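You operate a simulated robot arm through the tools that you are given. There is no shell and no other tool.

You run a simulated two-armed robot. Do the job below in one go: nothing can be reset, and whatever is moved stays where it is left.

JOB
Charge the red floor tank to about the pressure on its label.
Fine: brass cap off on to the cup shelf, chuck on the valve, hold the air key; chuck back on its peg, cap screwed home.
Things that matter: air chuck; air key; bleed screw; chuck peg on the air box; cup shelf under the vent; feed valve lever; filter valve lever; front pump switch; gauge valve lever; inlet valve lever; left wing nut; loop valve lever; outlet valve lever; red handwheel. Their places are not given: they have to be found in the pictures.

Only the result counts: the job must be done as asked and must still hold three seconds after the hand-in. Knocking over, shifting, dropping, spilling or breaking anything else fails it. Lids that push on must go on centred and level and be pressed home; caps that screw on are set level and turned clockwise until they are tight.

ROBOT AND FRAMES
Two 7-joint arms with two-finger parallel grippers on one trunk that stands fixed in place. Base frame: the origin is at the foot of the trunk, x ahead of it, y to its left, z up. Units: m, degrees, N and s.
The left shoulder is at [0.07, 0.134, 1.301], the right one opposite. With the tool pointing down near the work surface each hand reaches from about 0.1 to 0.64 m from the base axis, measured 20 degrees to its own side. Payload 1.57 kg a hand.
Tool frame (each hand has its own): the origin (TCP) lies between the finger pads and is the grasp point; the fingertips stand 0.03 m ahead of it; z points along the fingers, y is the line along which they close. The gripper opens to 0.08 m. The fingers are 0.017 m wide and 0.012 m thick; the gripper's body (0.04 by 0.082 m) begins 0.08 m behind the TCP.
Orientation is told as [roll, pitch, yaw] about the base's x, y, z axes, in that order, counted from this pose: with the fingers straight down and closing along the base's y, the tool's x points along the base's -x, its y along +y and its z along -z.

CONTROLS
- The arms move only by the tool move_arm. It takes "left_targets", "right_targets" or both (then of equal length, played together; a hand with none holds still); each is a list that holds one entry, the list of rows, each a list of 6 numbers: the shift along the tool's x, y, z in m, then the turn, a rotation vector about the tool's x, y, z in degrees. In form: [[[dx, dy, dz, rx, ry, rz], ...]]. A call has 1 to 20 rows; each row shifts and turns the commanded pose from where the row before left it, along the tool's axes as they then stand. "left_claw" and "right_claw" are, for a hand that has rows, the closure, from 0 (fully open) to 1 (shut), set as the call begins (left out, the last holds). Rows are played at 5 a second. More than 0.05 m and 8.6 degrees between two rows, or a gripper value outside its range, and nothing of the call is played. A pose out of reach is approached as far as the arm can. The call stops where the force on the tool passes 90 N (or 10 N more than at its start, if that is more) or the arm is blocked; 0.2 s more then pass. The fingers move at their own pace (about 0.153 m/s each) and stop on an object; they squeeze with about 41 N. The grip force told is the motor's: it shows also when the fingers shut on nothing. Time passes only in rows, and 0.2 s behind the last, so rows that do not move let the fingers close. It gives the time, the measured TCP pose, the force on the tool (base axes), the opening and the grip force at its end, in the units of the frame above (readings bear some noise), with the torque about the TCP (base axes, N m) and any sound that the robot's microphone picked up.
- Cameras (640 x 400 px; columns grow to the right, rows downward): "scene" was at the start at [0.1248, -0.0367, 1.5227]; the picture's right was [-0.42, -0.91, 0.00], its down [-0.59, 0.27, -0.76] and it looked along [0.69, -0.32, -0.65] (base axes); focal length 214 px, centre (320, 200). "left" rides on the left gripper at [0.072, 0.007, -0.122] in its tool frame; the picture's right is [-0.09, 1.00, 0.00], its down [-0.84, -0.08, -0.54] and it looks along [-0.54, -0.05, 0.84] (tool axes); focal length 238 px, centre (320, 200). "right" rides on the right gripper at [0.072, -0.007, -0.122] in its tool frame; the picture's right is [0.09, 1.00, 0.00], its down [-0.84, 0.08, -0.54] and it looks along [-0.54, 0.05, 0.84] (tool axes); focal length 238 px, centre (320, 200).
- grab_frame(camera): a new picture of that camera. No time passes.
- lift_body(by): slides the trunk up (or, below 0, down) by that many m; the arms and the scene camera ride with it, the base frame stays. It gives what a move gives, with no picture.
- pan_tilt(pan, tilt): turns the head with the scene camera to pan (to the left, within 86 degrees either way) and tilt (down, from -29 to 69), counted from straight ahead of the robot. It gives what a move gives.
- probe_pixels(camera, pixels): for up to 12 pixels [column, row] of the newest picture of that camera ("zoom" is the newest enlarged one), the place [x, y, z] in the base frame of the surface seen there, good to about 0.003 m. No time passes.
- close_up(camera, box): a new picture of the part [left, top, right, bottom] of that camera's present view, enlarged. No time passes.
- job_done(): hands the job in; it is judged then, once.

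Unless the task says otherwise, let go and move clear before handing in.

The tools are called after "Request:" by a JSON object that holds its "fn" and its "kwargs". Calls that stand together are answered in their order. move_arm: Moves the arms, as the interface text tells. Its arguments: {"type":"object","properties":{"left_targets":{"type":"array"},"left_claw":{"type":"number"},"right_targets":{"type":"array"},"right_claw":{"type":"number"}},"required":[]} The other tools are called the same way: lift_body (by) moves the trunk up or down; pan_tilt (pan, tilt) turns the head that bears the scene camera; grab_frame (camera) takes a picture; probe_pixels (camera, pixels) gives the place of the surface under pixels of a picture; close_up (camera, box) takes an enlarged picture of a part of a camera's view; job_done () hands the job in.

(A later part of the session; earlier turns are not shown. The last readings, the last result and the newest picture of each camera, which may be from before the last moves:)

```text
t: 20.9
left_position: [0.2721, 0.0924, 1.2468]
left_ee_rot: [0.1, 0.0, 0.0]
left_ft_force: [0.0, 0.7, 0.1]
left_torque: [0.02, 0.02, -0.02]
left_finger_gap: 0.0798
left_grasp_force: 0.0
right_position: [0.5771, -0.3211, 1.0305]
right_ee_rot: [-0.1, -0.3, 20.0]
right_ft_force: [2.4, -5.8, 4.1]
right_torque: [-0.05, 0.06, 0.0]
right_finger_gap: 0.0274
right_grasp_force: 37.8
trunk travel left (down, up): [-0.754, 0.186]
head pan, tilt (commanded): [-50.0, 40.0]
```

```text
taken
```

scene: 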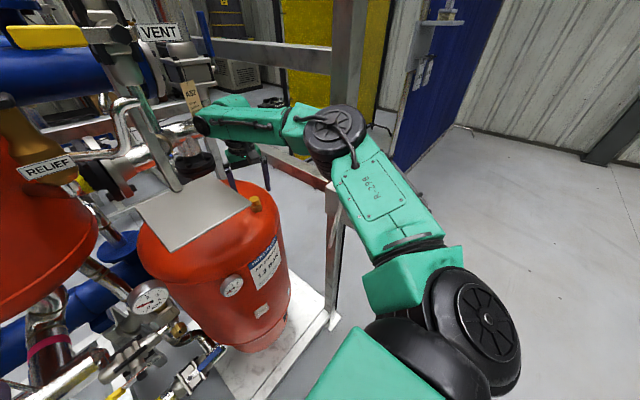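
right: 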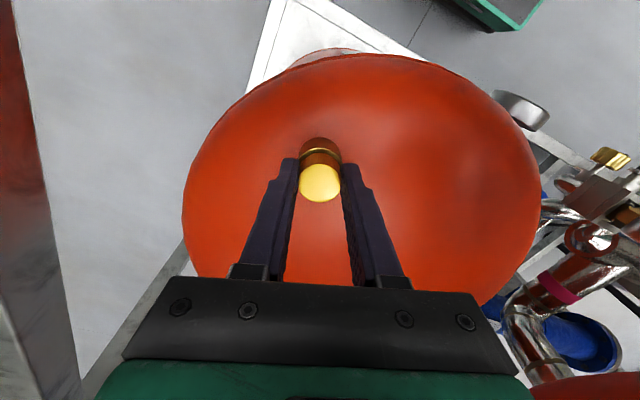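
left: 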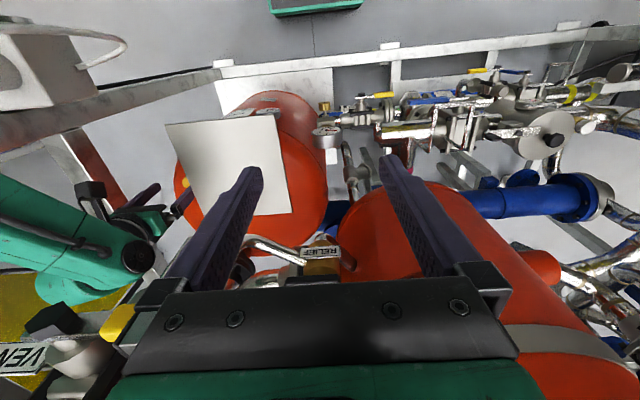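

The cap turns easily with a small upward push (4 N), so the thread is backing out. I'll continue 72° more counter-clockwise with a slight rise.

Request:
{"fn": "move_arm", "kwargs": {"right_targets": [[[0, -0.001, -0.0002, 0, 0, -8], [0, 0, -0.0001, 0, 0, -8], [0, 0, -0.0001, 0, 0, -8], [0, 0, -0.0001, 0, 0, -8], [0, 0, -0.0001, 0, 0, -8], [0, 0, -0.0001, 0, 0, -8], [0, 0, -0.0001, 0, 0, -8], [0, 0, -0.0001, 0, 0, -8], [0, 0, -0.0001, 0, 0, -8]]]}}

Request:
{"fn": "close_up", "kwargs": {"camera": "right", "box": [260, 110, 380, 220]}}

Request:
{"fn": "close_up", "kwargs": {"camera": "scene", "box": [200, 120, 320, 220]}}

```text
t: 22.9
left_position: [0.2757, 0.09, 1.2466]
left_ee_rot: [0.2, 0.0, 0.0]
left_ft_force: [0.1, 0.2, -0.1]
left_torque: [0.0, 0.02, -0.05]
left_finger_gap: 0.08
left_grasp_force: 0.0
right_position: [0.5794, -0.3227, 1.03]
right_ee_rot: [-0.3, 0.0, 92.1]
right_ft_force: [18.0, -15.5, 14.1]
right_torque: [0.12, -0.28, -0.06]
right_finger_gap: 0.0274
right_grasp_force: 38.3
trunk travel left (down, up): [-0.754, 0.186]
head pan, tilt (commanded): [-50.0, 40.0]
```

```text
3.64 times, centred on (320, 165) of right
```

zoom: 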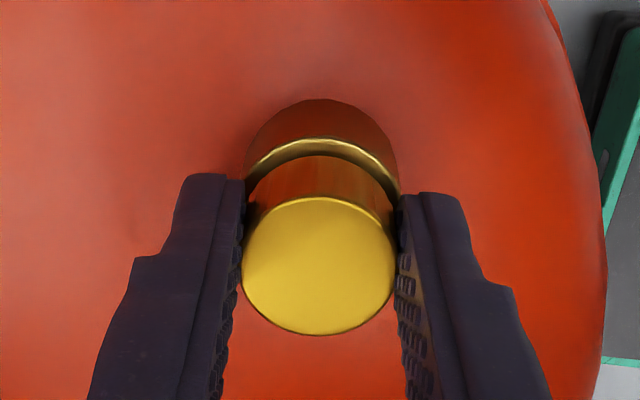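

```text
4.00 times, centred on (260, 170) of scene
```

zoom: 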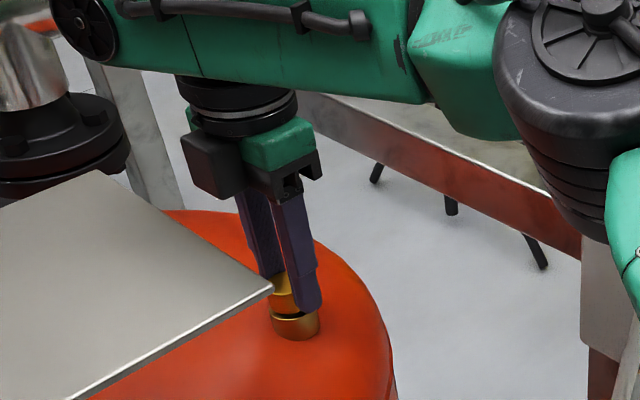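

The side and lift loads grew (18,-15,14 N) because of a small axis offset and the cap rising. I'll relieve them by shifting +x 2 mm, -y 1.5 mm, +z 1.5 mm and turn on 56°.

Request:
{"fn": "move_arm", "kwargs": {"right_targets": [[[0.0015, -0.002, -0.0015, 0, 0, 0], [0, 0, -0.0001, 0, 0, -8], [0, 0, -0.0001, 0, 0, -8], [0, 0, -0.0001, 0, 0, -8], [0, 0, -0.0001, 0, 0, -8], [0, 0, -0.0001, 0, 0, -8], [0, 0, -0.0001, 0, 0, -8], [0, 0, -0.0001, 0, 0, -8]]]}}

Request:
{"fn": "close_up", "kwargs": {"camera": "right", "box": [260, 110, 380, 220]}}

```text
t: 24.6
left_position: [0.2762, 0.0913, 1.2449]
left_ee_rot: [0.1, 0.2, 0.0]
left_ft_force: [0.5, -0.2, -0.3]
left_torque: [0.01, -0.01, 0.01]
left_finger_gap: 0.0801
left_grasp_force: 0.1
right_position: [0.5805, -0.3199, 1.0302]
right_ee_rot: [-0.2, 0.1, 148.1]
right_ft_force: [17.4, -8.2, 9.1]
right_torque: [-0.14, -0.35, -0.1]
right_finger_gap: 0.0274
right_grasp_force: 37.7
right hand out of reach, approached as far as the arm can: row 1
trunk travel left (down, up): [-0.754, 0.186]
head pan, tilt (commanded): [-50.0, 40.0]
```

```text
3.64 times, centred on (320, 165) of right
```

zoom: 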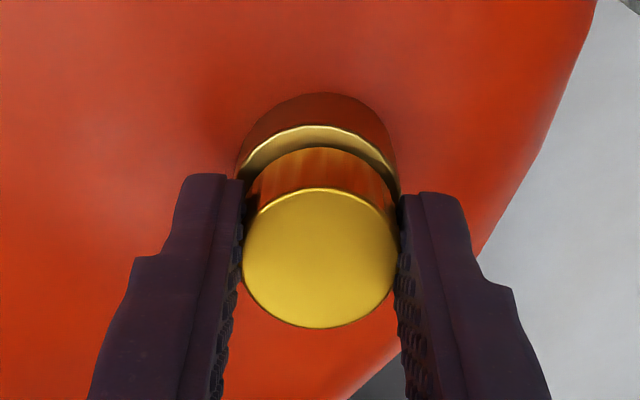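

The hand turned to yaw 148° with the cap still gripped and some friction side load. I'll open, swing back 168° clockwise around the cap, and check the alignment.

Request:
{"fn": "move_arm", "kwargs": {"right_targets": [[[0, 0, 0, 0, 0, 0], [0, 0, 0, 0, 0, 0], [0, 0, 0, 0, 0, 0]]], "right_claw": 0}}

Request:
{"fn": "grab_frame", "kwargs": {"camera": "right"}}

Request:
{"fn": "close_up", "kwargs": {"camera": "scene", "box": [230, 160, 290, 220]}}

```text
t: 25.4
left_position: [0.2718, 0.094, 1.2473]
left_ee_rot: [0.0, -0.1, 0.0]
left_ft_force: [0.6, 0.6, -0.1]
left_torque: [-0.03, 0.01, 0.04]
left_finger_gap: 0.0802
left_grasp_force: 0.1
right_position: [0.5767, -0.3203, 1.0313]
right_ee_rot: [-0.1, 0.2, 147.9]
right_ft_force: [-0.1, 0.4, -0.2]
right_torque: [-0.01, -0.02, -0.01]
right_finger_gap: 0.0799
right_grasp_force: 0.0
trunk travel left (down, up): [-0.754, 0.186]
head pan, tilt (commanded): [-50.0, 40.0]
```

```text
taken
```

right: 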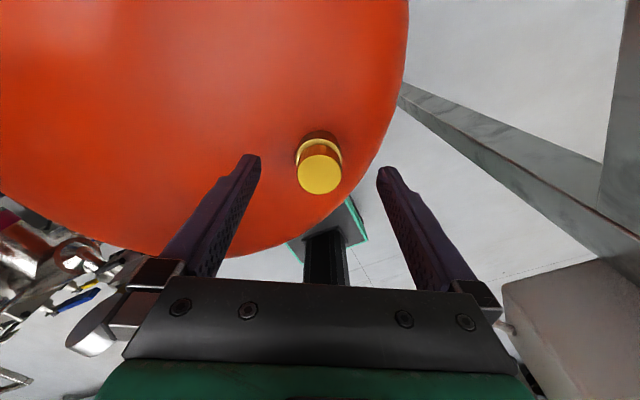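

```text
6.67 times, centred on (260, 190) of scene
```

zoom: 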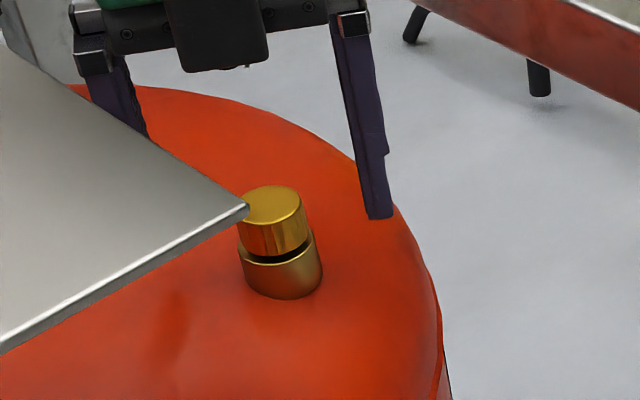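

The freed hand sits at (0.5767,-0.3203) while the cap axis looks to be about (0.581,-0.3215), 4–5 mm further out. I'll try pushing outward 5 mm to see how far the arm really reaches.

Request:
{"fn": "move_arm", "kwargs": {"right_targets": [[[0.0025, 0, 0, 0, 0, 0], [0.0025, 0, 0, 0, 0, 0], [0, 0, 0, 0, 0, 0]]]}}

```text
t: 26.2
left_position: [0.2737, 0.0934, 1.2473]
left_ee_rot: [0.0, 0.0, 0.0]
left_ft_force: [-0.2, -1.1, -0.8]
left_torque: [0.02, 0.0, 0.04]
left_finger_gap: 0.0799
left_grasp_force: 0.2
right_position: [0.5772, -0.3234, 1.0317]
right_ee_rot: [-0.3, 0.3, 147.9]
right_ft_force: [0.4, 0.1, 0.5]
right_torque: [-0.01, -0.02, 0.02]
right_finger_gap: 0.0799
right_grasp_force: 0.0
right hand out of reach, approached as far as the arm can: row 2
trunk travel left (down, up): [-0.754, 0.186]
head pan, tilt (commanded): [-50.0, 40.0]
```

Short by about 3 mm. I'll raise the hand 0.03, lower the trunk 0.03 and try again to see whether the reach improves.

Request:
{"fn": "move_arm", "kwargs": {"right_targets": [[[0, 0, -0.01, 0, 0, 0], [0, 0, -0.01, 0, 0, 0], [0, 0, -0.01, 0, 0, 0]]]}}

Request:
{"fn": "lift_body", "kwargs": {"by": -0.03}}

Request:
{"fn": "move_arm", "kwargs": {"right_targets": [[[0.003, 0, 0, 0, 0, 0], [0.003, 0, 0, 0, 0, 0], [0, 0, 0, 0, 0, 0]]]}}

```text
t: 27.1
left_position: [0.273, 0.0942, 1.2467]
left_ee_rot: [0.0, 0.0, 0.0]
left_ft_force: [0.3, -0.3, 0.0]
left_torque: [-0.03, -0.01, -0.01]
left_finger_gap: 0.0803
left_grasp_force: 0.0
right_position: [0.5767, -0.3226, 1.0635]
right_ee_rot: [0.0, 0.2, 148.0]
right_ft_force: [-0.4, 0.0, 0.0]
right_torque: [-0.01, 0.01, 0.0]
right_finger_gap: 0.0799
right_grasp_force: 0.1
trunk travel left (down, up): [-0.754, 0.186]
head pan, tilt (commanded): [-50.0, 40.0]
```

```text
t: 27.8
left_position: [0.2728, 0.0937, 1.2174]
left_ee_rot: [0.0, 0.0, 0.0]
left_ft_force: [0.5, 0.4, -1.3]
left_torque: [0.01, -0.01, 0.04]
left_finger_gap: 0.0799
left_grasp_force: 0.1
right_position: [0.5772, -0.3218, 1.0332]
right_ee_rot: [-0.1, 0.2, 147.9]
right_ft_force: [-0.6, 0.3, 1.1]
right_torque: [-0.02, 0.01, 0.05]
right_finger_gap: 0.0803
right_grasp_force: 0.0
trunk travel left (down, up): [-0.724, 0.216]
head pan, tilt (commanded): [-50.0, 40.0]
```

```text
t: 28.6
left_position: [0.2725, 0.093, 1.2179]
left_ee_rot: [-0.1, 0.0, 0.0]
left_ft_force: [-0.2, 0.6, 0.1]
left_torque: [-0.01, 0.05, -0.01]
left_finger_gap: 0.0801
left_grasp_force: 0.0
right_position: [0.5762, -0.3235, 1.0327]
right_ee_rot: [-0.2, 0.3, 148.0]
right_ft_force: [0.1, -0.2, 0.3]
right_torque: [-0.02, -0.01, 0.0]
right_finger_gap: 0.0799
right_grasp_force: 0.0
right hand out of reach, approached as far as the arm can: row 2
trunk travel left (down, up): [-0.724, 0.216]
head pan, tilt (commanded): [-50.0, 40.0]
```

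The reach limit is about 0.541 m from the shoulder with a vertical tool. I'll tilt the tool 1.5° outward, shift to (0.581,-0.3217), and then swing back clockwise around the cap.

Request:
{"fn": "move_arm", "kwargs": {"right_targets": [[[0, 0, 0, 0.31, 1.47, 0], [0.0015, -0.002, 0, 0, 0, 0], [0.0015, -0.002, 0, 0, 0, 0], [0, 0, 0, 0, 0, 0]]]}}

Request:
{"fn": "grab_frame", "kwargs": {"camera": "right"}}

```text
t: 29.6
left_position: [0.273, 0.0929, 1.2174]
left_ee_rot: [0.0, 0.1, 0.0]
left_ft_force: [0.4, 0.5, -0.5]
left_torque: [0.0, 0.01, 0.04]
left_finger_gap: 0.0798
left_grasp_force: 0.1
right_position: [0.5817, -0.3207, 1.0347]
right_ee_rot: [-0.5, 1.7, 148.0]
right_ft_force: [-1.8, -0.3, 0.6]
right_torque: [-0.02, 0.0, 0.02]
right_finger_gap: 0.08
right_grasp_force: 0.1
trunk travel left (down, up): [-0.724, 0.216]
head pan, tilt (commanded): [-50.0, 40.0]
```

```text
taken
```

right: 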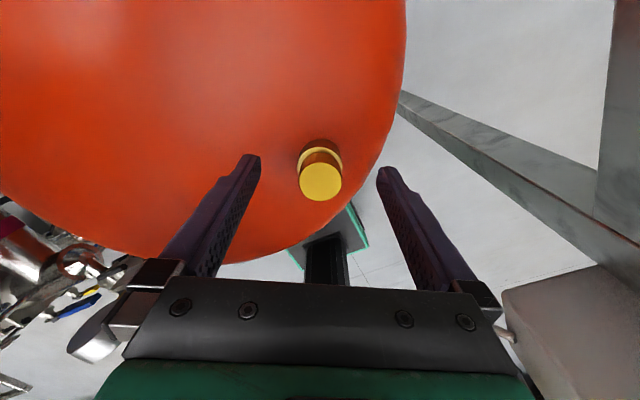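

Now the cap (321,181) is on the tool axis. I'll swing back 168° clockwise with open fingers, then grip.

Request:
{"fn": "move_arm", "kwargs": {"right_targets": [[[0, 0, 0.002, 0, 0, 8.4], [0, 0, 0, 0, 0, 8.4], [0, 0, 0, 0, 0, 8.4], [0, 0, 0, 0, 0, 8.4], [0, 0, 0, 0, 0, 8.4], [0, 0, 0, 0, 0, 8.4], [0, 0, 0, 0, 0, 8.4], [0, 0, 0, 0, 0, 8.4], [0, 0, 0, 0, 0, 8.4], [0, 0, 0, 0, 0, 8.4], [0, 0, 0, 0, 0, 8.4], [0, 0, 0, 0, 0, 8.4], [0, 0, 0, 0, 0, 8.4], [0, 0, 0, 0, 0, 8.4], [0, 0, 0, 0, 0, 8.4], [0, 0, 0, 0, 0, 8.4], [0, 0, 0, 0, 0, 8.4], [0, 0, 0, 0, 0, 8.4], [0, 0, 0, 0, 0, 8.4], [0, 0, 0, 0, 0, 8.4]]]}}

Request:
{"fn": "grab_frame", "kwargs": {"camera": "right"}}

Request:
{"fn": "grab_frame", "kwargs": {"camera": "scene"}}

```text
t: 33.8
left_position: [0.2723, 0.0931, 1.2168]
left_ee_rot: [0.0, 0.0, -0.1]
left_ft_force: [0.4, 0.3, -0.4]
left_torque: [0.01, -0.03, 0.0]
left_finger_gap: 0.0801
left_grasp_force: 0.0
right_position: [0.5817, -0.3213, 1.0323]
right_ee_rot: [0.1, -1.8, -20.2]
right_ft_force: [1.0, 0.1, -0.7]
right_torque: [-0.01, 0.0, 0.02]
right_finger_gap: 0.0801
right_grasp_force: 0.0
trunk travel left (down, up): [-0.724, 0.216]
head pan, tilt (commanded): [-50.0, 40.0]
```

```text
taken
```

right: 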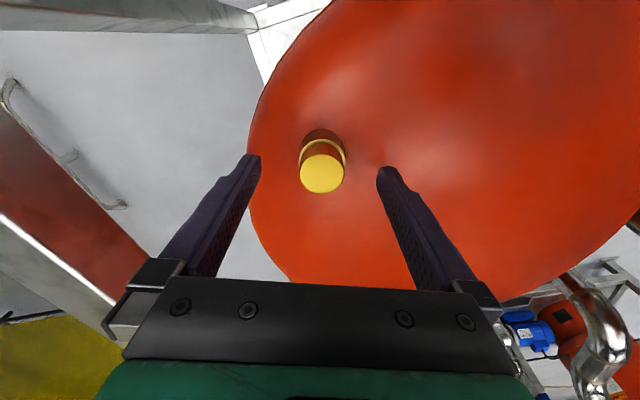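

```text
taken
```

scene: 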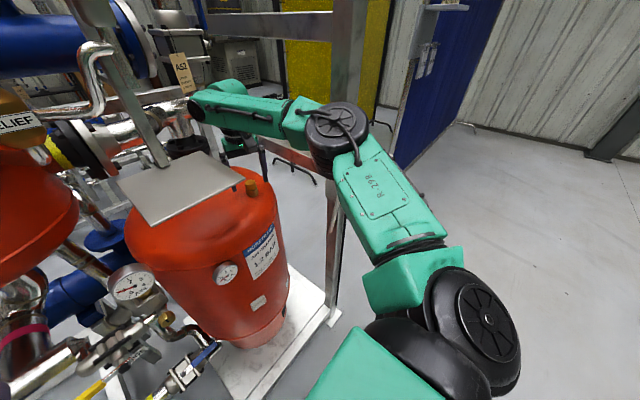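

Comparing the two yaws, the true cap axis is about (0.5797,-0.320). I'll shift 2 mm, trim the tilt to about 0.8°, then grip and turn counter-clockwise again.

Request:
{"fn": "move_arm", "kwargs": {"right_targets": [[[0.0022, 0.0003, 0, 0, 0.8, 0], [0, 0, 0, 0, 0, 0]]]}}

Request:
{"fn": "grab_frame", "kwargs": {"camera": "right"}}

Request:
{"fn": "move_arm", "kwargs": {"right_targets": [[[0, 0, 0, 0, 0, 0], [0, 0, 0, 0, 0, 0], [0, 0, 0, 0, 0, 0]]], "right_claw": 1}}

Request:
{"fn": "close_up", "kwargs": {"camera": "right", "box": [260, 110, 380, 220]}}

```text
t: 34.4
left_position: [0.2723, 0.0941, 1.2163]
left_ee_rot: [0.0, 0.0, 0.1]
left_ft_force: [-0.2, 0.0, 0.4]
left_torque: [-0.01, 0.0, -0.03]
left_finger_gap: 0.0798
left_grasp_force: 0.2
right_position: [0.5797, -0.321, 1.0309]
right_ee_rot: [0.2, -1.0, -20.0]
right_ft_force: [0.1, 0.2, 0.1]
right_torque: [0.01, 0.02, -0.03]
right_finger_gap: 0.0802
right_grasp_force: 0.0
trunk travel left (down, up): [-0.724, 0.216]
head pan, tilt (commanded): [-50.0, 40.0]
```

```text
taken
```

right: 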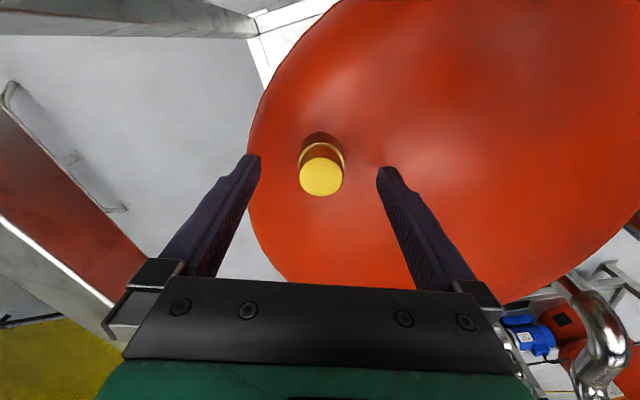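

```text
t: 35.2
left_position: [0.2726, 0.0935, 1.2169]
left_ee_rot: [0.0, 0.0, 0.0]
left_ft_force: [0.2, 0.4, 0.1]
left_torque: [0.01, 0.01, 0.04]
left_finger_gap: 0.0801
left_grasp_force: 0.0
right_position: [0.5796, -0.32, 1.0319]
right_ee_rot: [0.1, -1.0, -19.9]
right_ft_force: [0.0, 0.5, 0.4]
right_torque: [-0.01, -0.01, -0.02]
right_finger_gap: 0.0275
right_grasp_force: 37.8
trunk travel left (down, up): [-0.724, 0.216]
head pan, tilt (commanded): [-50.0, 40.0]
```

```text
3.64 times, centred on (320, 165) of right
```

zoom: 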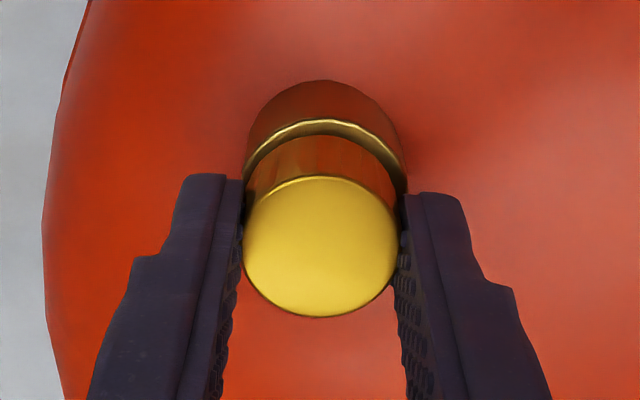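

Gripped concentrically with no side load. Turning counter-clockwise 84° with a slight rise.

Request:
{"fn": "move_arm", "kwargs": {"right_targets": [[[0, 0, -0.00015, 0, 0, -8.4], [0, 0, -0.00015, 0, 0, -8.4], [0, 0, -0.00015, 0, 0, -8.4], [0, 0, -0.00015, 0, 0, -8.4], [0, 0, -0.00015, 0, 0, -8.4], [0, 0, -0.00015, 0, 0, -8.4], [0, 0, -0.00015, 0, 0, -8.4], [0, 0, -0.00015, 0, 0, -8.4], [0, 0, -0.00015, 0, 0, -8.4], [0, 0, -0.00015, 0, 0, -8.4]]]}}

Request:
{"fn": "close_up", "kwargs": {"camera": "right", "box": [260, 110, 380, 220]}}

```text
t: 37.4
left_position: [0.2742, 0.0941, 1.2167]
left_ee_rot: [-0.1, 0.0, 0.0]
left_ft_force: [0.1, 0.3, -0.1]
left_torque: [-0.01, 0.02, 0.03]
left_finger_gap: 0.0801
left_grasp_force: 0.0
right_position: [0.58, -0.3189, 1.0317]
right_ee_rot: [-0.9, -0.1, 64.3]
right_ft_force: [0.0, 1.2, 0.1]
right_torque: [0.04, -0.02, 0.02]
right_finger_gap: 0.0275
right_grasp_force: 38.0
trunk travel left (down, up): [-0.724, 0.216]
head pan, tilt (commanded): [-50.0, 40.0]
```

```text
3.64 times, centred on (320, 165) of right
```

zoom: 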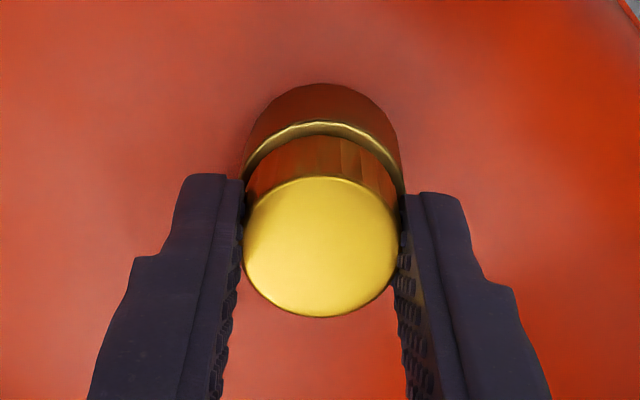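

No resistance now (forces ≈0). I'll turn another 84° and then check whether the cap lifts off.

Request:
{"fn": "move_arm", "kwargs": {"right_targets": [[[0, 0, -0.00015, 0, 0, -8.4], [0, 0, -0.00015, 0, 0, -8.4], [0, 0, -0.00015, 0, 0, -8.4], [0, 0, -0.00015, 0, 0, -8.4], [0, 0, -0.00015, 0, 0, -8.4], [0, 0, -0.00015, 0, 0, -8.4], [0, 0, -0.00015, 0, 0, -8.4], [0, 0, -0.00015, 0, 0, -8.4], [0, 0, -0.00015, 0, 0, -8.4], [0, 0, -0.00015, 0, 0, -8.4]]]}}

Request:
{"fn": "close_up", "kwargs": {"camera": "right", "box": [260, 110, 380, 220]}}

Request:
{"fn": "close_up", "kwargs": {"camera": "scene", "box": [210, 130, 300, 220]}}

```text
t: 39.6
left_position: [0.273, 0.0929, 1.2174]
left_ee_rot: [0.1, 0.0, -0.1]
left_ft_force: [-0.8, -0.5, 1.5]
left_torque: [0.03, 0.04, -0.01]
left_finger_gap: 0.0803
left_grasp_force: 0.0
right_position: [0.5782, -0.3197, 1.0316]
right_ee_rot: [-0.3, 1.0, 148.1]
right_ft_force: [0.3, 1.2, -0.2]
right_torque: [0.06, 0.03, 0.02]
right_finger_gap: 0.0276
right_grasp_force: 37.6
trunk travel left (down, up): [-0.724, 0.216]
head pan, tilt (commanded): [-50.0, 40.0]
```

```text
3.64 times, centred on (320, 165) of right
```

zoom: 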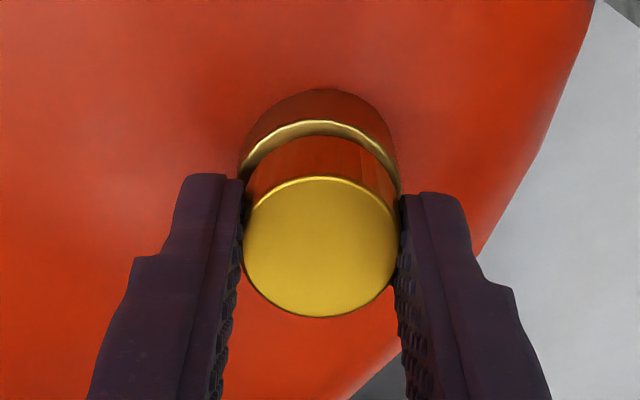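

```text
4.44 times, centred on (255, 175) of scene
```

zoom: 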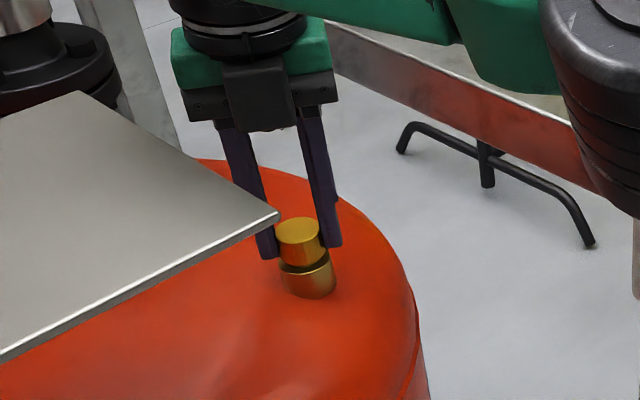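

The loads remain nil; I'll test by lifting 6 mm slowly.

Request:
{"fn": "move_arm", "kwargs": {"right_targets": [[[0, 0, -0.001, 0, 0, 0], [0, 0, -0.001, 0, 0, 0], [0, 0, -0.001, 0, 0, 0], [0, 0, -0.001, 0, 0, 0]]]}}

Request:
{"fn": "close_up", "kwargs": {"camera": "right", "box": [260, 110, 380, 220]}}

```text
t: 40.6
left_position: [0.2741, 0.0945, 1.2169]
left_ee_rot: [0.0, 0.1, 0.1]
left_ft_force: [0.0, -0.7, -0.9]
left_torque: [0.02, 0.0, 0.01]
left_finger_gap: 0.0802
left_grasp_force: 0.1
right_position: [0.5789, -0.3197, 1.0362]
right_ee_rot: [-0.3, 1.0, 148.0]
right_ft_force: [-0.6, 2.3, -1.0]
right_torque: [0.05, 0.03, 0.01]
right_finger_gap: 0.0275
right_grasp_force: 37.5
trunk travel left (down, up): [-0.724, 0.216]
head pan, tilt (commanded): [-50.0, 40.0]
```

```text
3.64 times, centred on (320, 165) of right
```

zoom: 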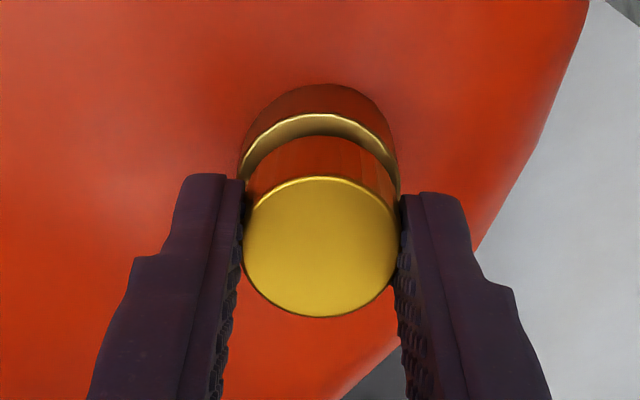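

The cap rises with the hand without resistance, so it's off the thread. I'll lift it another 40 mm.

Request:
{"fn": "move_arm", "kwargs": {"right_targets": [[[0, 0, -0.005, 0, 0, 0], [0, 0, -0.005, 0, 0, 0], [0, 0, -0.005, 0, 0, 0], [0, 0, -0.005, 0, 0, 0], [0, 0, -0.01, 0, 0, 0], [0, 0, -0.01, 0, 0, 0]]]}}

Request:
{"fn": "grab_frame", "kwargs": {"camera": "right"}}

Request:
{"fn": "close_up", "kwargs": {"camera": "scene", "box": [210, 120, 310, 220]}}

```text
t: 42.0
left_position: [0.2727, 0.0931, 1.2171]
left_ee_rot: [0.0, 0.0, 0.0]
left_ft_force: [0.1, 0.3, -0.4]
left_torque: [0.03, 0.0, -0.01]
left_finger_gap: 0.0801
left_grasp_force: 0.1
right_position: [0.5739, -0.3191, 1.0774]
right_ee_rot: [-0.4, 1.1, 148.1]
right_ft_force: [-0.6, -0.7, -0.1]
right_torque: [0.01, 0.04, -0.04]
right_finger_gap: 0.0274
right_grasp_force: 37.5
right hand out of reach, approached as far as the arm can: row 5
trunk travel left (down, up): [-0.724, 0.216]
head pan, tilt (commanded): [-50.0, 40.0]
```

```text
taken
```

right: 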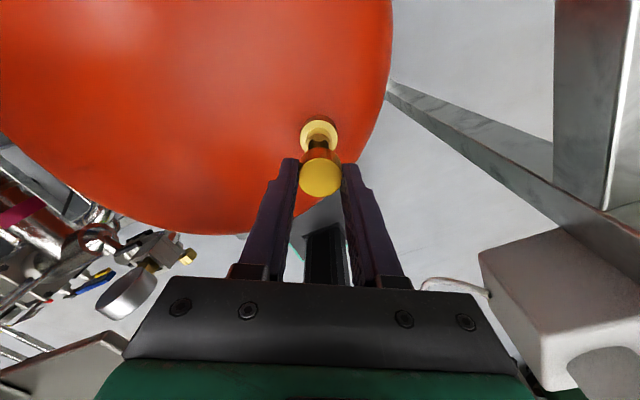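

```text
4.00 times, centred on (260, 170) of scene
```

zoom: 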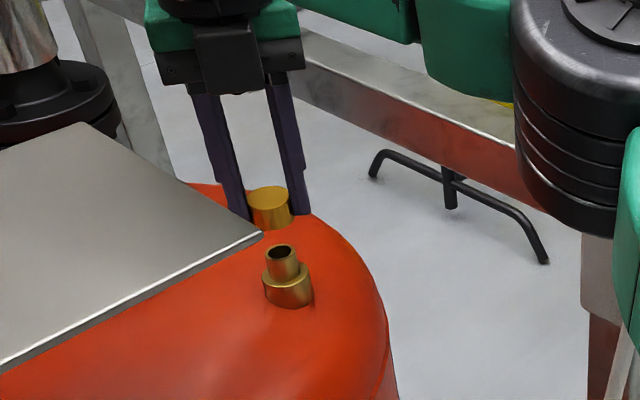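

The cap is off and the stem is visible at zoom (283,250). I'll probe the stem and then move the cap to the shelf.

Request:
{"fn": "probe_pixels", "kwargs": {"camera": "zoom", "pixels": [[272, 250], [296, 250], [284, 245], [284, 263], [284, 280], [270, 280], [308, 280], [288, 300], [270, 290], [283, 252]]}}

Request:
{"fn": "close_up", "kwargs": {"camera": "right", "box": [290, 105, 350, 205]}}

Request:
{"fn": "grab_frame", "kwargs": {"camera": "scene"}}

```text
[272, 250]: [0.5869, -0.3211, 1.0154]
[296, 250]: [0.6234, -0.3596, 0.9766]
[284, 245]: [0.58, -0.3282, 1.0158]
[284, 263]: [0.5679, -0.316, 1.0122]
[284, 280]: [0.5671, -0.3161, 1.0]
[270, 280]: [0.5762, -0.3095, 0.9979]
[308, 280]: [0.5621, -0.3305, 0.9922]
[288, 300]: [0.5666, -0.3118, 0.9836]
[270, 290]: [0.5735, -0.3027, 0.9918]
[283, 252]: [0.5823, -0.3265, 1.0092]
```

```text
4.00 times, centred on (320, 155) of right
```

zoom: 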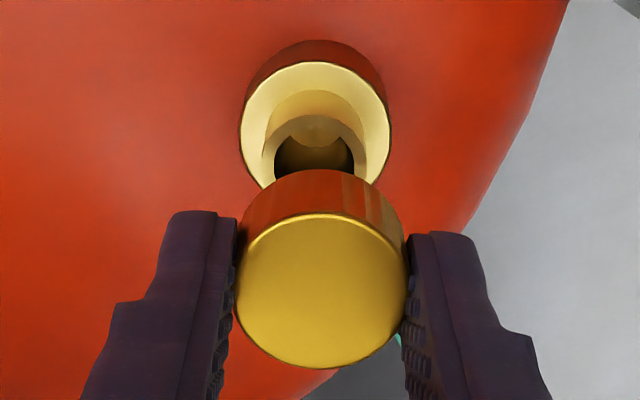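

```text
taken
```

scene: 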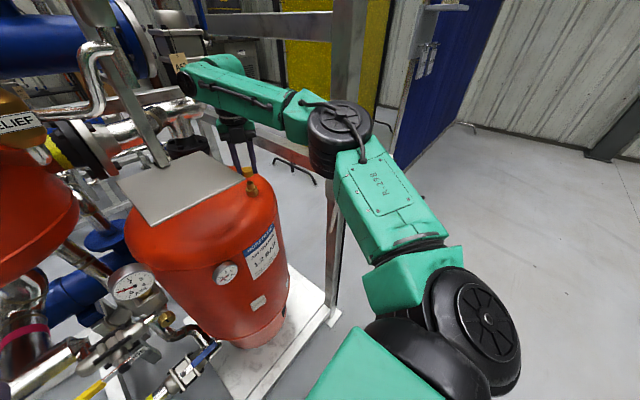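

Stem top is at z≈1.016. For the shelf I need height, and the VENT sign/tag (x≈0.487, y -0.17…-0.235, z>1.36) must be avoided, so I'll raise the trunk 0.13 and unwind the yaw to 0 here.

Request:
{"fn": "lift_body", "kwargs": {"by": 0.13}}

Request:
{"fn": "move_arm", "kwargs": {"right_targets": [[[0.0, 0, 0, 0, 0, 8.4], [0, 0, 0, 0, 0, 8.4], [0, 0, 0, 0, 0, 8.4], [0, 0, 0, 0, 0, 8.4], [0, 0, 0, 0, 0, 8.4], [0, 0, 0, 0, 0, 8.4], [0, 0, 0, 0, 0, 8.4], [0, 0, 0, 0, 0, 8.4], [0, 0, 0, 0, 0, 8.4], [0, 0, 0, 0, 0, 8.4], [0, 0, 0, 0, 0, 8.4], [0, 0, 0, 0, 0, 8.4], [0, 0, 0, 0, 0, 8.4], [0, 0, 0, 0, 0, 8.4], [0, 0, 0, 0, 0, 8.4], [0, 0, 0, 0, 0, 8.4], [0, 0, 0, 0, 0, 8.4], [0, 0, 0, 0, 0, 5.2]]]}}

Request:
{"fn": "pan_tilt", "kwargs": {"pan": -35, "tilt": 35}}

Request:
{"fn": "grab_frame", "kwargs": {"camera": "scene"}}

Request:
{"fn": "grab_frame", "kwargs": {"camera": "right"}}

```text
t: 43.6
left_position: [0.2732, 0.0943, 1.3474]
left_ee_rot: [0.0, 0.1, 0.0]
left_ft_force: [0.6, 0.3, 0.3]
left_torque: [-0.01, -0.01, 0.02]
left_finger_gap: 0.0797
left_grasp_force: 0.0
right_position: [0.5749, -0.3194, 1.2061]
right_ee_rot: [-0.4, 1.1, 148.1]
right_ft_force: [0.7, -0.6, 0.5]
right_torque: [0.02, 0.02, -0.01]
right_finger_gap: 0.0273
right_grasp_force: 38.1
trunk travel left (down, up): [-0.854, 0.086]
head pan, tilt (commanded): [-50.0, 40.0]
```

```text
t: 47.4
left_position: [0.2728, 0.0937, 1.347]
left_ee_rot: [-0.1, 0.0, 0.1]
left_ft_force: [0.0, -0.8, -0.4]
left_torque: [0.06, 0.01, 0.02]
left_finger_gap: 0.0798
left_grasp_force: 0.0
right_position: [0.575, -0.3193, 1.2059]
right_ee_rot: [-0.2, -1.0, -0.2]
right_ft_force: [-0.2, -0.6, -0.5]
right_torque: [0.0, 0.05, 0.01]
right_finger_gap: 0.0274
right_grasp_force: 37.8
trunk travel left (down, up): [-0.854, 0.086]
head pan, tilt (commanded): [-50.0, 40.0]
```

```text
t: 48.1
left_position: [0.2726, 0.0935, 1.3465]
left_ee_rot: [0.0, 0.0, 0.0]
left_ft_force: [-0.5, 0.0, 0.5]
left_torque: [-0.02, -0.02, -0.02]
left_finger_gap: 0.08
left_grasp_force: 0.0
right_position: [0.5748, -0.3192, 1.2071]
right_ee_rot: [-0.3, -1.1, 0.0]
right_ft_force: [-0.7, -0.9, -0.2]
right_torque: [-0.02, 0.02, -0.01]
right_finger_gap: 0.0277
right_grasp_force: 37.7
trunk travel left (down, up): [-0.854, 0.086]
head pan, tilt (commanded): [-35.0, 35.0]
```

```text
taken
```

scene: 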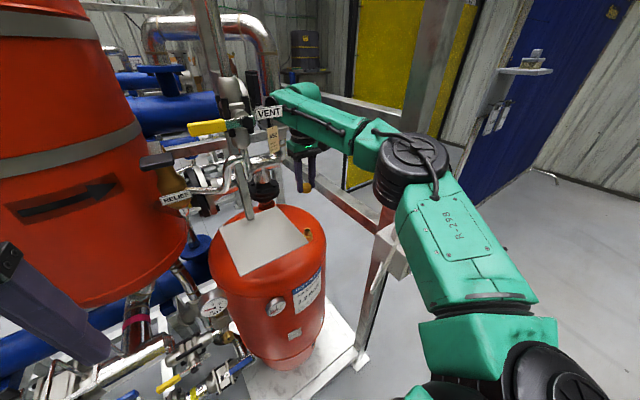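

```text
taken
```

right: 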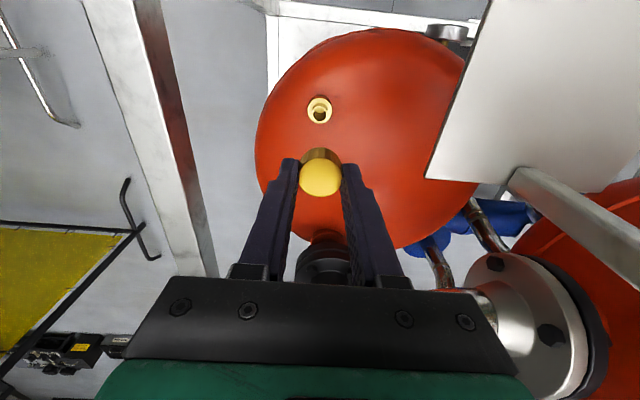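

The cap is carried safely at z≈1.18. I'll probe the sign, tag, vent parts and shelf corner again for the approach.

Request:
{"fn": "close_up", "kwargs": {"camera": "scene", "box": [180, 80, 330, 280]}}

Request:
{"fn": "probe_pixels", "kwargs": {"camera": "scene", "pixels": [[262, 113], [277, 112], [272, 133], [272, 148], [208, 127], [243, 130], [237, 165], [248, 215], [240, 271], [307, 238], [222, 228], [276, 207]]}}

```text
2.00 times, centred on (255, 180) of scene
```

zoom: 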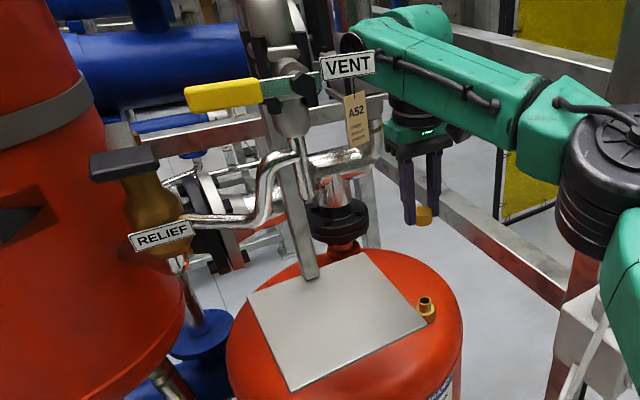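

```text
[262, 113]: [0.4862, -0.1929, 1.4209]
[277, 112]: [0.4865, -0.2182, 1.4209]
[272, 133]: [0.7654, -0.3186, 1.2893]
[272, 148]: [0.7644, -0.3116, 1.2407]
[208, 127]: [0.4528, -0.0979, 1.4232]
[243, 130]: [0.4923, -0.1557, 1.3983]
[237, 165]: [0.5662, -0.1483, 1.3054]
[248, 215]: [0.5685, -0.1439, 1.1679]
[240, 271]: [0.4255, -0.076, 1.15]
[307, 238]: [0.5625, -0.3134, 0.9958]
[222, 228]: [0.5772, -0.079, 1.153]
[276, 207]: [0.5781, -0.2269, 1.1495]
```

The tag actually hangs far back (x≈0.765); only the VENT sign, valve and outlet tube matter. I'll probe the outlet tube over the shelf.

Request:
{"fn": "probe_pixels", "kwargs": {"camera": "scene", "pixels": [[247, 160], [248, 170], [249, 178], [250, 185], [241, 150], [243, 105], [252, 113], [282, 113], [228, 165], [240, 140], [262, 160], [247, 152]]}}

Request:
{"fn": "close_up", "kwargs": {"camera": "scene", "box": [220, 95, 290, 225]}}

```text
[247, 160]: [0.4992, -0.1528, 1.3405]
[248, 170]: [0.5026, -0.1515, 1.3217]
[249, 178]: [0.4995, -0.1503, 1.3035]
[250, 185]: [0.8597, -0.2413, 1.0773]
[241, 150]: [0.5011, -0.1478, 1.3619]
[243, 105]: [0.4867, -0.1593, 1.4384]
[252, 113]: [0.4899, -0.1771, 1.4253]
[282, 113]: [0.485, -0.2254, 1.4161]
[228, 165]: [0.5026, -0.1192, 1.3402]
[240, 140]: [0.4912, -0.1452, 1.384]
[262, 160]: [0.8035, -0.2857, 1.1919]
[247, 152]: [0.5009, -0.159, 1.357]
```

```text
3.08 times, centred on (255, 160) of scene
```

zoom: 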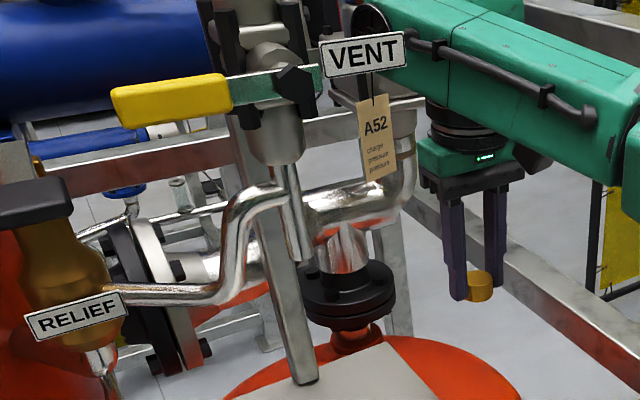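

The vent tube ends at (0.505,-0.153,z 1.295). I'll bring the cap back to about (0.45,-0.27,1.207), then tilt the wrist 16° away from the vent valve for the final approach.

Request:
{"fn": "move_arm", "kwargs": {"right_targets": [[[0.0125, 0.005, 0, 0, 0, 0], [0.0125, 0.005, 0, 0, 0, 0], [0.0125, 0.005, 0, 0, 0, 0], [0.0125, 0.005, 0, 0, 0, 0], [0.0125, 0.005, 0, 0, 0, 0], [0.0125, 0.005, 0, 0, 0, 0], [0.0125, 0.005, 0, 0, 0, 0], [0.0125, 0.005, 0, 0, 0, 0], [0.0125, 0.005, 0, 0, 0, 0], [0.0125, 0.005, 0, 0, 0, 0], [0, 0, 0, -3.2, -4.3, 0], [0, 0, 0, -3.2, -4.3, 0], [0, 0, 0, -3.2, -4.2, 0]]]}}

Request:
{"fn": "grab_frame", "kwargs": {"camera": "scene"}}

Request:
{"fn": "grab_frame", "kwargs": {"camera": "right"}}

```text
t: 51.0
left_position: [0.2722, 0.094, 1.3472]
left_ee_rot: [0.0, 0.0, -0.1]
left_ft_force: [-0.3, -0.3, 0.1]
left_torque: [-0.01, -0.01, 0.04]
left_finger_gap: 0.0802
left_grasp_force: 0.0
right_position: [0.4494, -0.2698, 1.2036]
right_ee_rot: [9.6, -13.9, -1.1]
right_ft_force: [0.1, -0.3, 0.0]
right_torque: [0.03, 0.03, 0.0]
right_finger_gap: 0.0276
right_grasp_force: 37.5
trunk travel left (down, up): [-0.854, 0.086]
head pan, tilt (commanded): [-35.0, 35.0]
```

```text
taken
```

scene: 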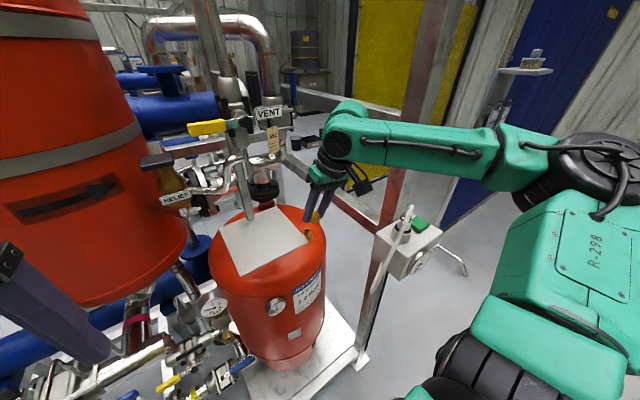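

```text
taken
```

right: 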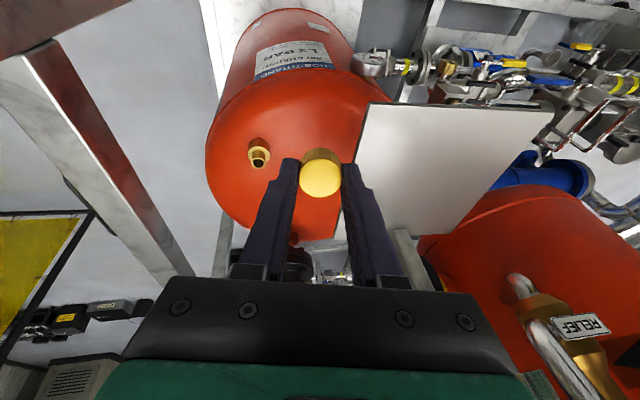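

The cap is approaching the shelf edge in the hand view. I'll take out the roll so both fingertips stay level (pitch tilt only), then move +y over the shelf at z≈1.204.

Request:
{"fn": "move_arm", "kwargs": {"right_targets": [[[0, 0, 0, 4.8, 0, 0], [0, 0, 0, 4.8, 0, 0], [0, 0.01, 0, 0, 0, 0], [0, 0.01, 0, 0, 0, 0], [0.002, 0.01, 0, 0, 0, 0], [0.002, 0.01, 0, 0, 0, 0], [0.002, 0.01, 0, 0, 0, 0], [0, 0.01, 0, 0, 0, 0], [0, 0.01, 0, 0, 0, 0]]]}}

Request:
{"fn": "grab_frame", "kwargs": {"camera": "scene"}}

Request:
{"fn": "grab_frame", "kwargs": {"camera": "right"}}

```text
t: 53.0
left_position: [0.2728, 0.0947, 1.3465]
left_ee_rot: [0.0, 0.0, 0.1]
left_ft_force: [0.0, 0.3, -0.5]
left_torque: [0.01, -0.01, 0.0]
left_finger_gap: 0.08
left_grasp_force: 0.0
right_position: [0.4455, -0.1969, 1.1999]
right_ee_rot: [0.0, -13.9, -1.2]
right_ft_force: [0.2, -0.5, -0.2]
right_torque: [0.03, 0.01, 0.0]
right_finger_gap: 0.0277
right_grasp_force: 38.3
trunk travel left (down, up): [-0.854, 0.086]
head pan, tilt (commanded): [-35.0, 35.0]
```

```text
taken
```

scene: 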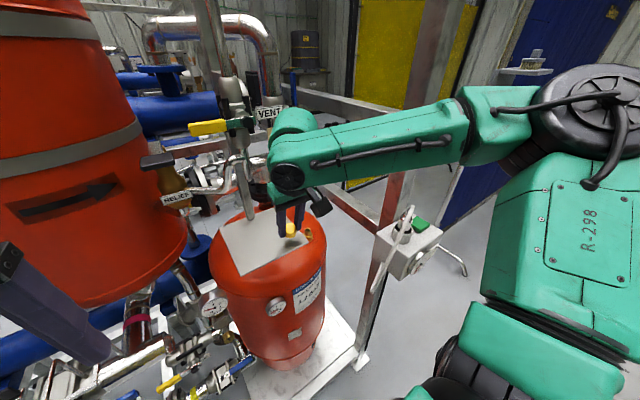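

```text
taken
```

right: 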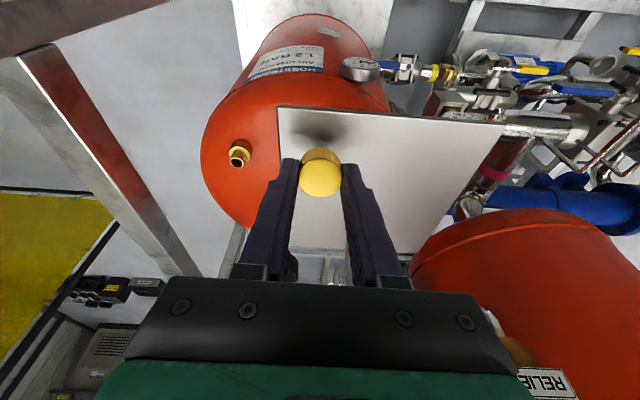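

The cap hovers over the near-right corner of the shelf. I'll check the wrist's clearance from the vent valve and sign before lowering.

Request:
{"fn": "probe_pixels", "kwargs": {"camera": "scene", "pixels": [[292, 115], [275, 130], [272, 150], [290, 177], [280, 190], [300, 200], [291, 230], [243, 130], [262, 113], [310, 120], [268, 165], [320, 205]]}}

Request:
{"fn": "close_up", "kwargs": {"camera": "scene", "box": [220, 95, 340, 255]}}

Request:
{"fn": "grab_frame", "kwargs": {"camera": "left"}}

```text
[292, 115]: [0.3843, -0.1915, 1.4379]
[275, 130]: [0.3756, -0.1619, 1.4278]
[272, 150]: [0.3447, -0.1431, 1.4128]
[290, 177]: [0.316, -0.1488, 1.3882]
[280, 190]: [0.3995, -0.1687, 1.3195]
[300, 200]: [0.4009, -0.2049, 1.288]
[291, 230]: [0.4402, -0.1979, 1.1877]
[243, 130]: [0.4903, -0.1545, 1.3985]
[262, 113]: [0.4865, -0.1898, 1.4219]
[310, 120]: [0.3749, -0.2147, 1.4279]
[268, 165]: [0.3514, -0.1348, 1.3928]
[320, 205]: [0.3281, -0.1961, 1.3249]
```

```text
2.50 times, centred on (280, 175) of scene
```

zoom: 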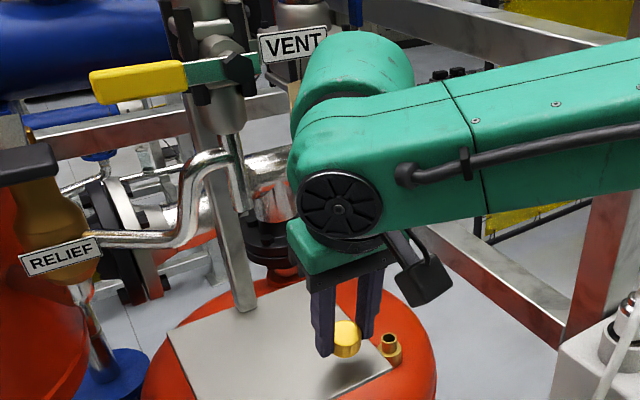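

```text
taken
```

left: 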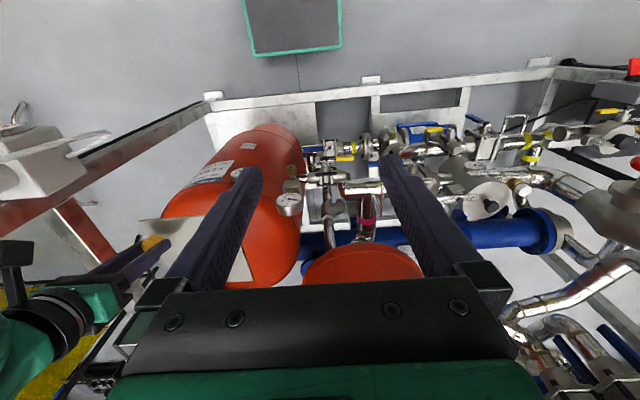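

The wrist stays about 5 cm short of the vent parts. Lowering the cap to the shelf.

Request:
{"fn": "move_arm", "kwargs": {"right_targets": [[[0.0012, 0.002, 0.005, 0, 0, 0], [0.0012, 0.002, 0.005, 0, 0, 0], [0.0012, 0, 0.0048, 0, 0, 0], [0, 0, 0, 0, 0, 0]]]}}

Request:
{"fn": "close_up", "kwargs": {"camera": "scene", "box": [260, 200, 320, 250]}}

Request:
{"fn": "grab_frame", "kwargs": {"camera": "right"}}

```text
t: 54.0
left_position: [0.2749, 0.0944, 1.3463]
left_ee_rot: [0.1, 0.0, 0.0]
left_ft_force: [0.3, -0.3, 0.7]
left_torque: [-0.03, -0.02, 0.03]
left_finger_gap: 0.0798
left_grasp_force: 0.1
right_position: [0.445, -0.1949, 1.1865]
right_ee_rot: [-0.1, -13.9, -1.0]
right_ft_force: [0.0, -0.3, 0.2]
right_torque: [0.01, 0.02, 0.04]
right_finger_gap: 0.0276
right_grasp_force: 37.5
trunk travel left (down, up): [-0.854, 0.086]
head pan, tilt (commanded): [-35.0, 35.0]
```

```text
8.00 times, centred on (290, 225) of scene
```

zoom: 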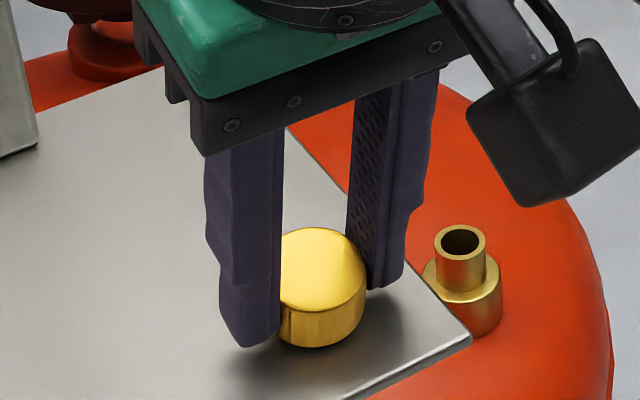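

```text
taken
```

right: 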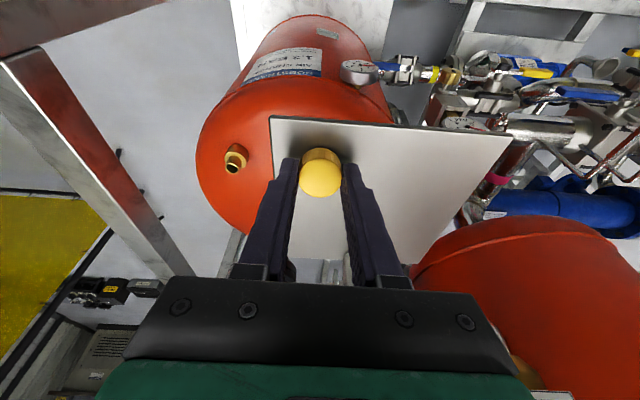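

Still just above the shelf; I'll lower 4 mm in small steps to feel contact.

Request:
{"fn": "move_arm", "kwargs": {"right_targets": [[[0.00024, 0, 0.001, 0, 0, 0], [0.00024, 0, 0.001, 0, 0, 0], [0.00024, 0, 0.001, 0, 0, 0], [0.00024, 0, 0.001, 0, 0, 0]]]}}

Request:
{"fn": "close_up", "kwargs": {"camera": "scene", "box": [260, 200, 320, 250]}}

```text
t: 55.0
left_position: [0.2727, 0.0936, 1.3472]
left_ee_rot: [0.1, 0.0, 0.0]
left_ft_force: [-0.6, 0.0, 0.1]
left_torque: [0.01, 0.0, 0.01]
left_finger_gap: 0.0799
left_grasp_force: 0.0
right_position: [0.4464, -0.1952, 1.1832]
right_ee_rot: [-0.2, -14.0, -1.1]
right_ft_force: [0.3, -1.6, 4.8]
right_torque: [-0.03, 0.03, 0.0]
right_finger_gap: 0.0276
right_grasp_force: 38.5
trunk travel left (down, up): [-0.854, 0.086]
head pan, tilt (commanded): [-35.0, 35.0]
```

```text
8.00 times, centred on (290, 225) of scene
```

zoom: 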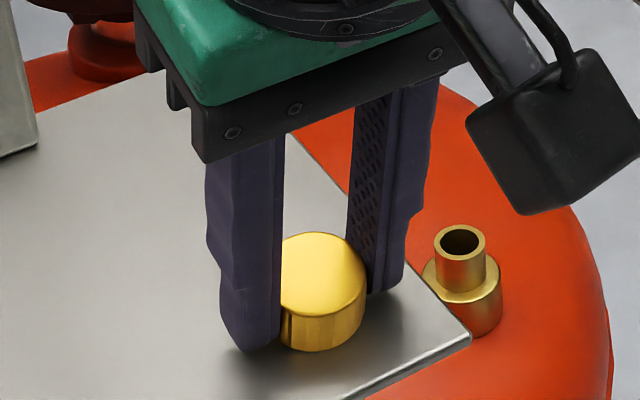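

Contact felt (4.8 N). I'll open the fingers partway and let the cap settle.

Request:
{"fn": "move_arm", "kwargs": {"right_targets": [[[0, 0, 0, 0, 0, 0], [0, 0, 0, 0, 0, 0], [0, 0, 0, 0, 0, 0]]], "right_claw": 0.35}}

Request:
{"fn": "close_up", "kwargs": {"camera": "scene", "box": [260, 200, 320, 250]}}

Request:
{"fn": "grab_frame", "kwargs": {"camera": "right"}}

```text
t: 55.8
left_position: [0.2728, 0.0945, 1.3469]
left_ee_rot: [0.0, -0.1, 0.0]
left_ft_force: [-0.2, -0.8, -0.8]
left_torque: [0.0, 0.01, 0.0]
left_finger_gap: 0.08
left_grasp_force: 0.0
right_position: [0.4463, -0.1953, 1.1826]
right_ee_rot: [-0.2, -13.9, -1.0]
right_ft_force: [0.0, -1.1, -0.8]
right_torque: [0.03, 0.01, 0.0]
right_finger_gap: 0.0521
right_grasp_force: 0.0
trunk travel left (down, up): [-0.854, 0.086]
head pan, tilt (commanded): [-35.0, 35.0]
```

```text
8.00 times, centred on (290, 225) of scene
```

zoom: 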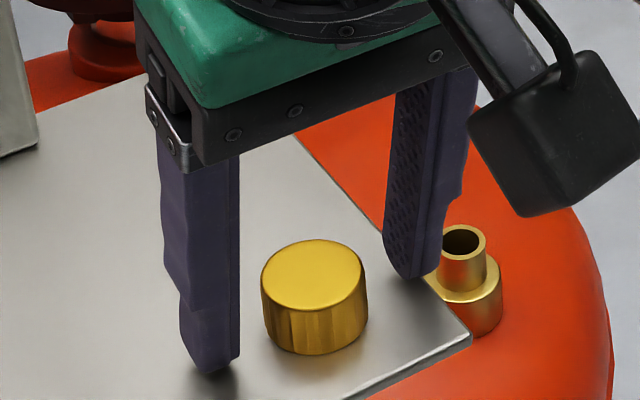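

```text
taken
```

right: 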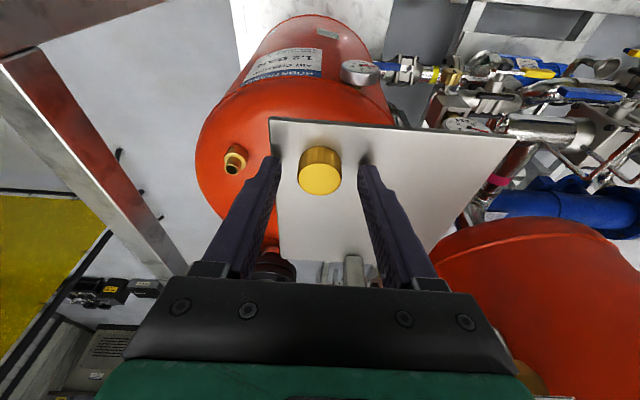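

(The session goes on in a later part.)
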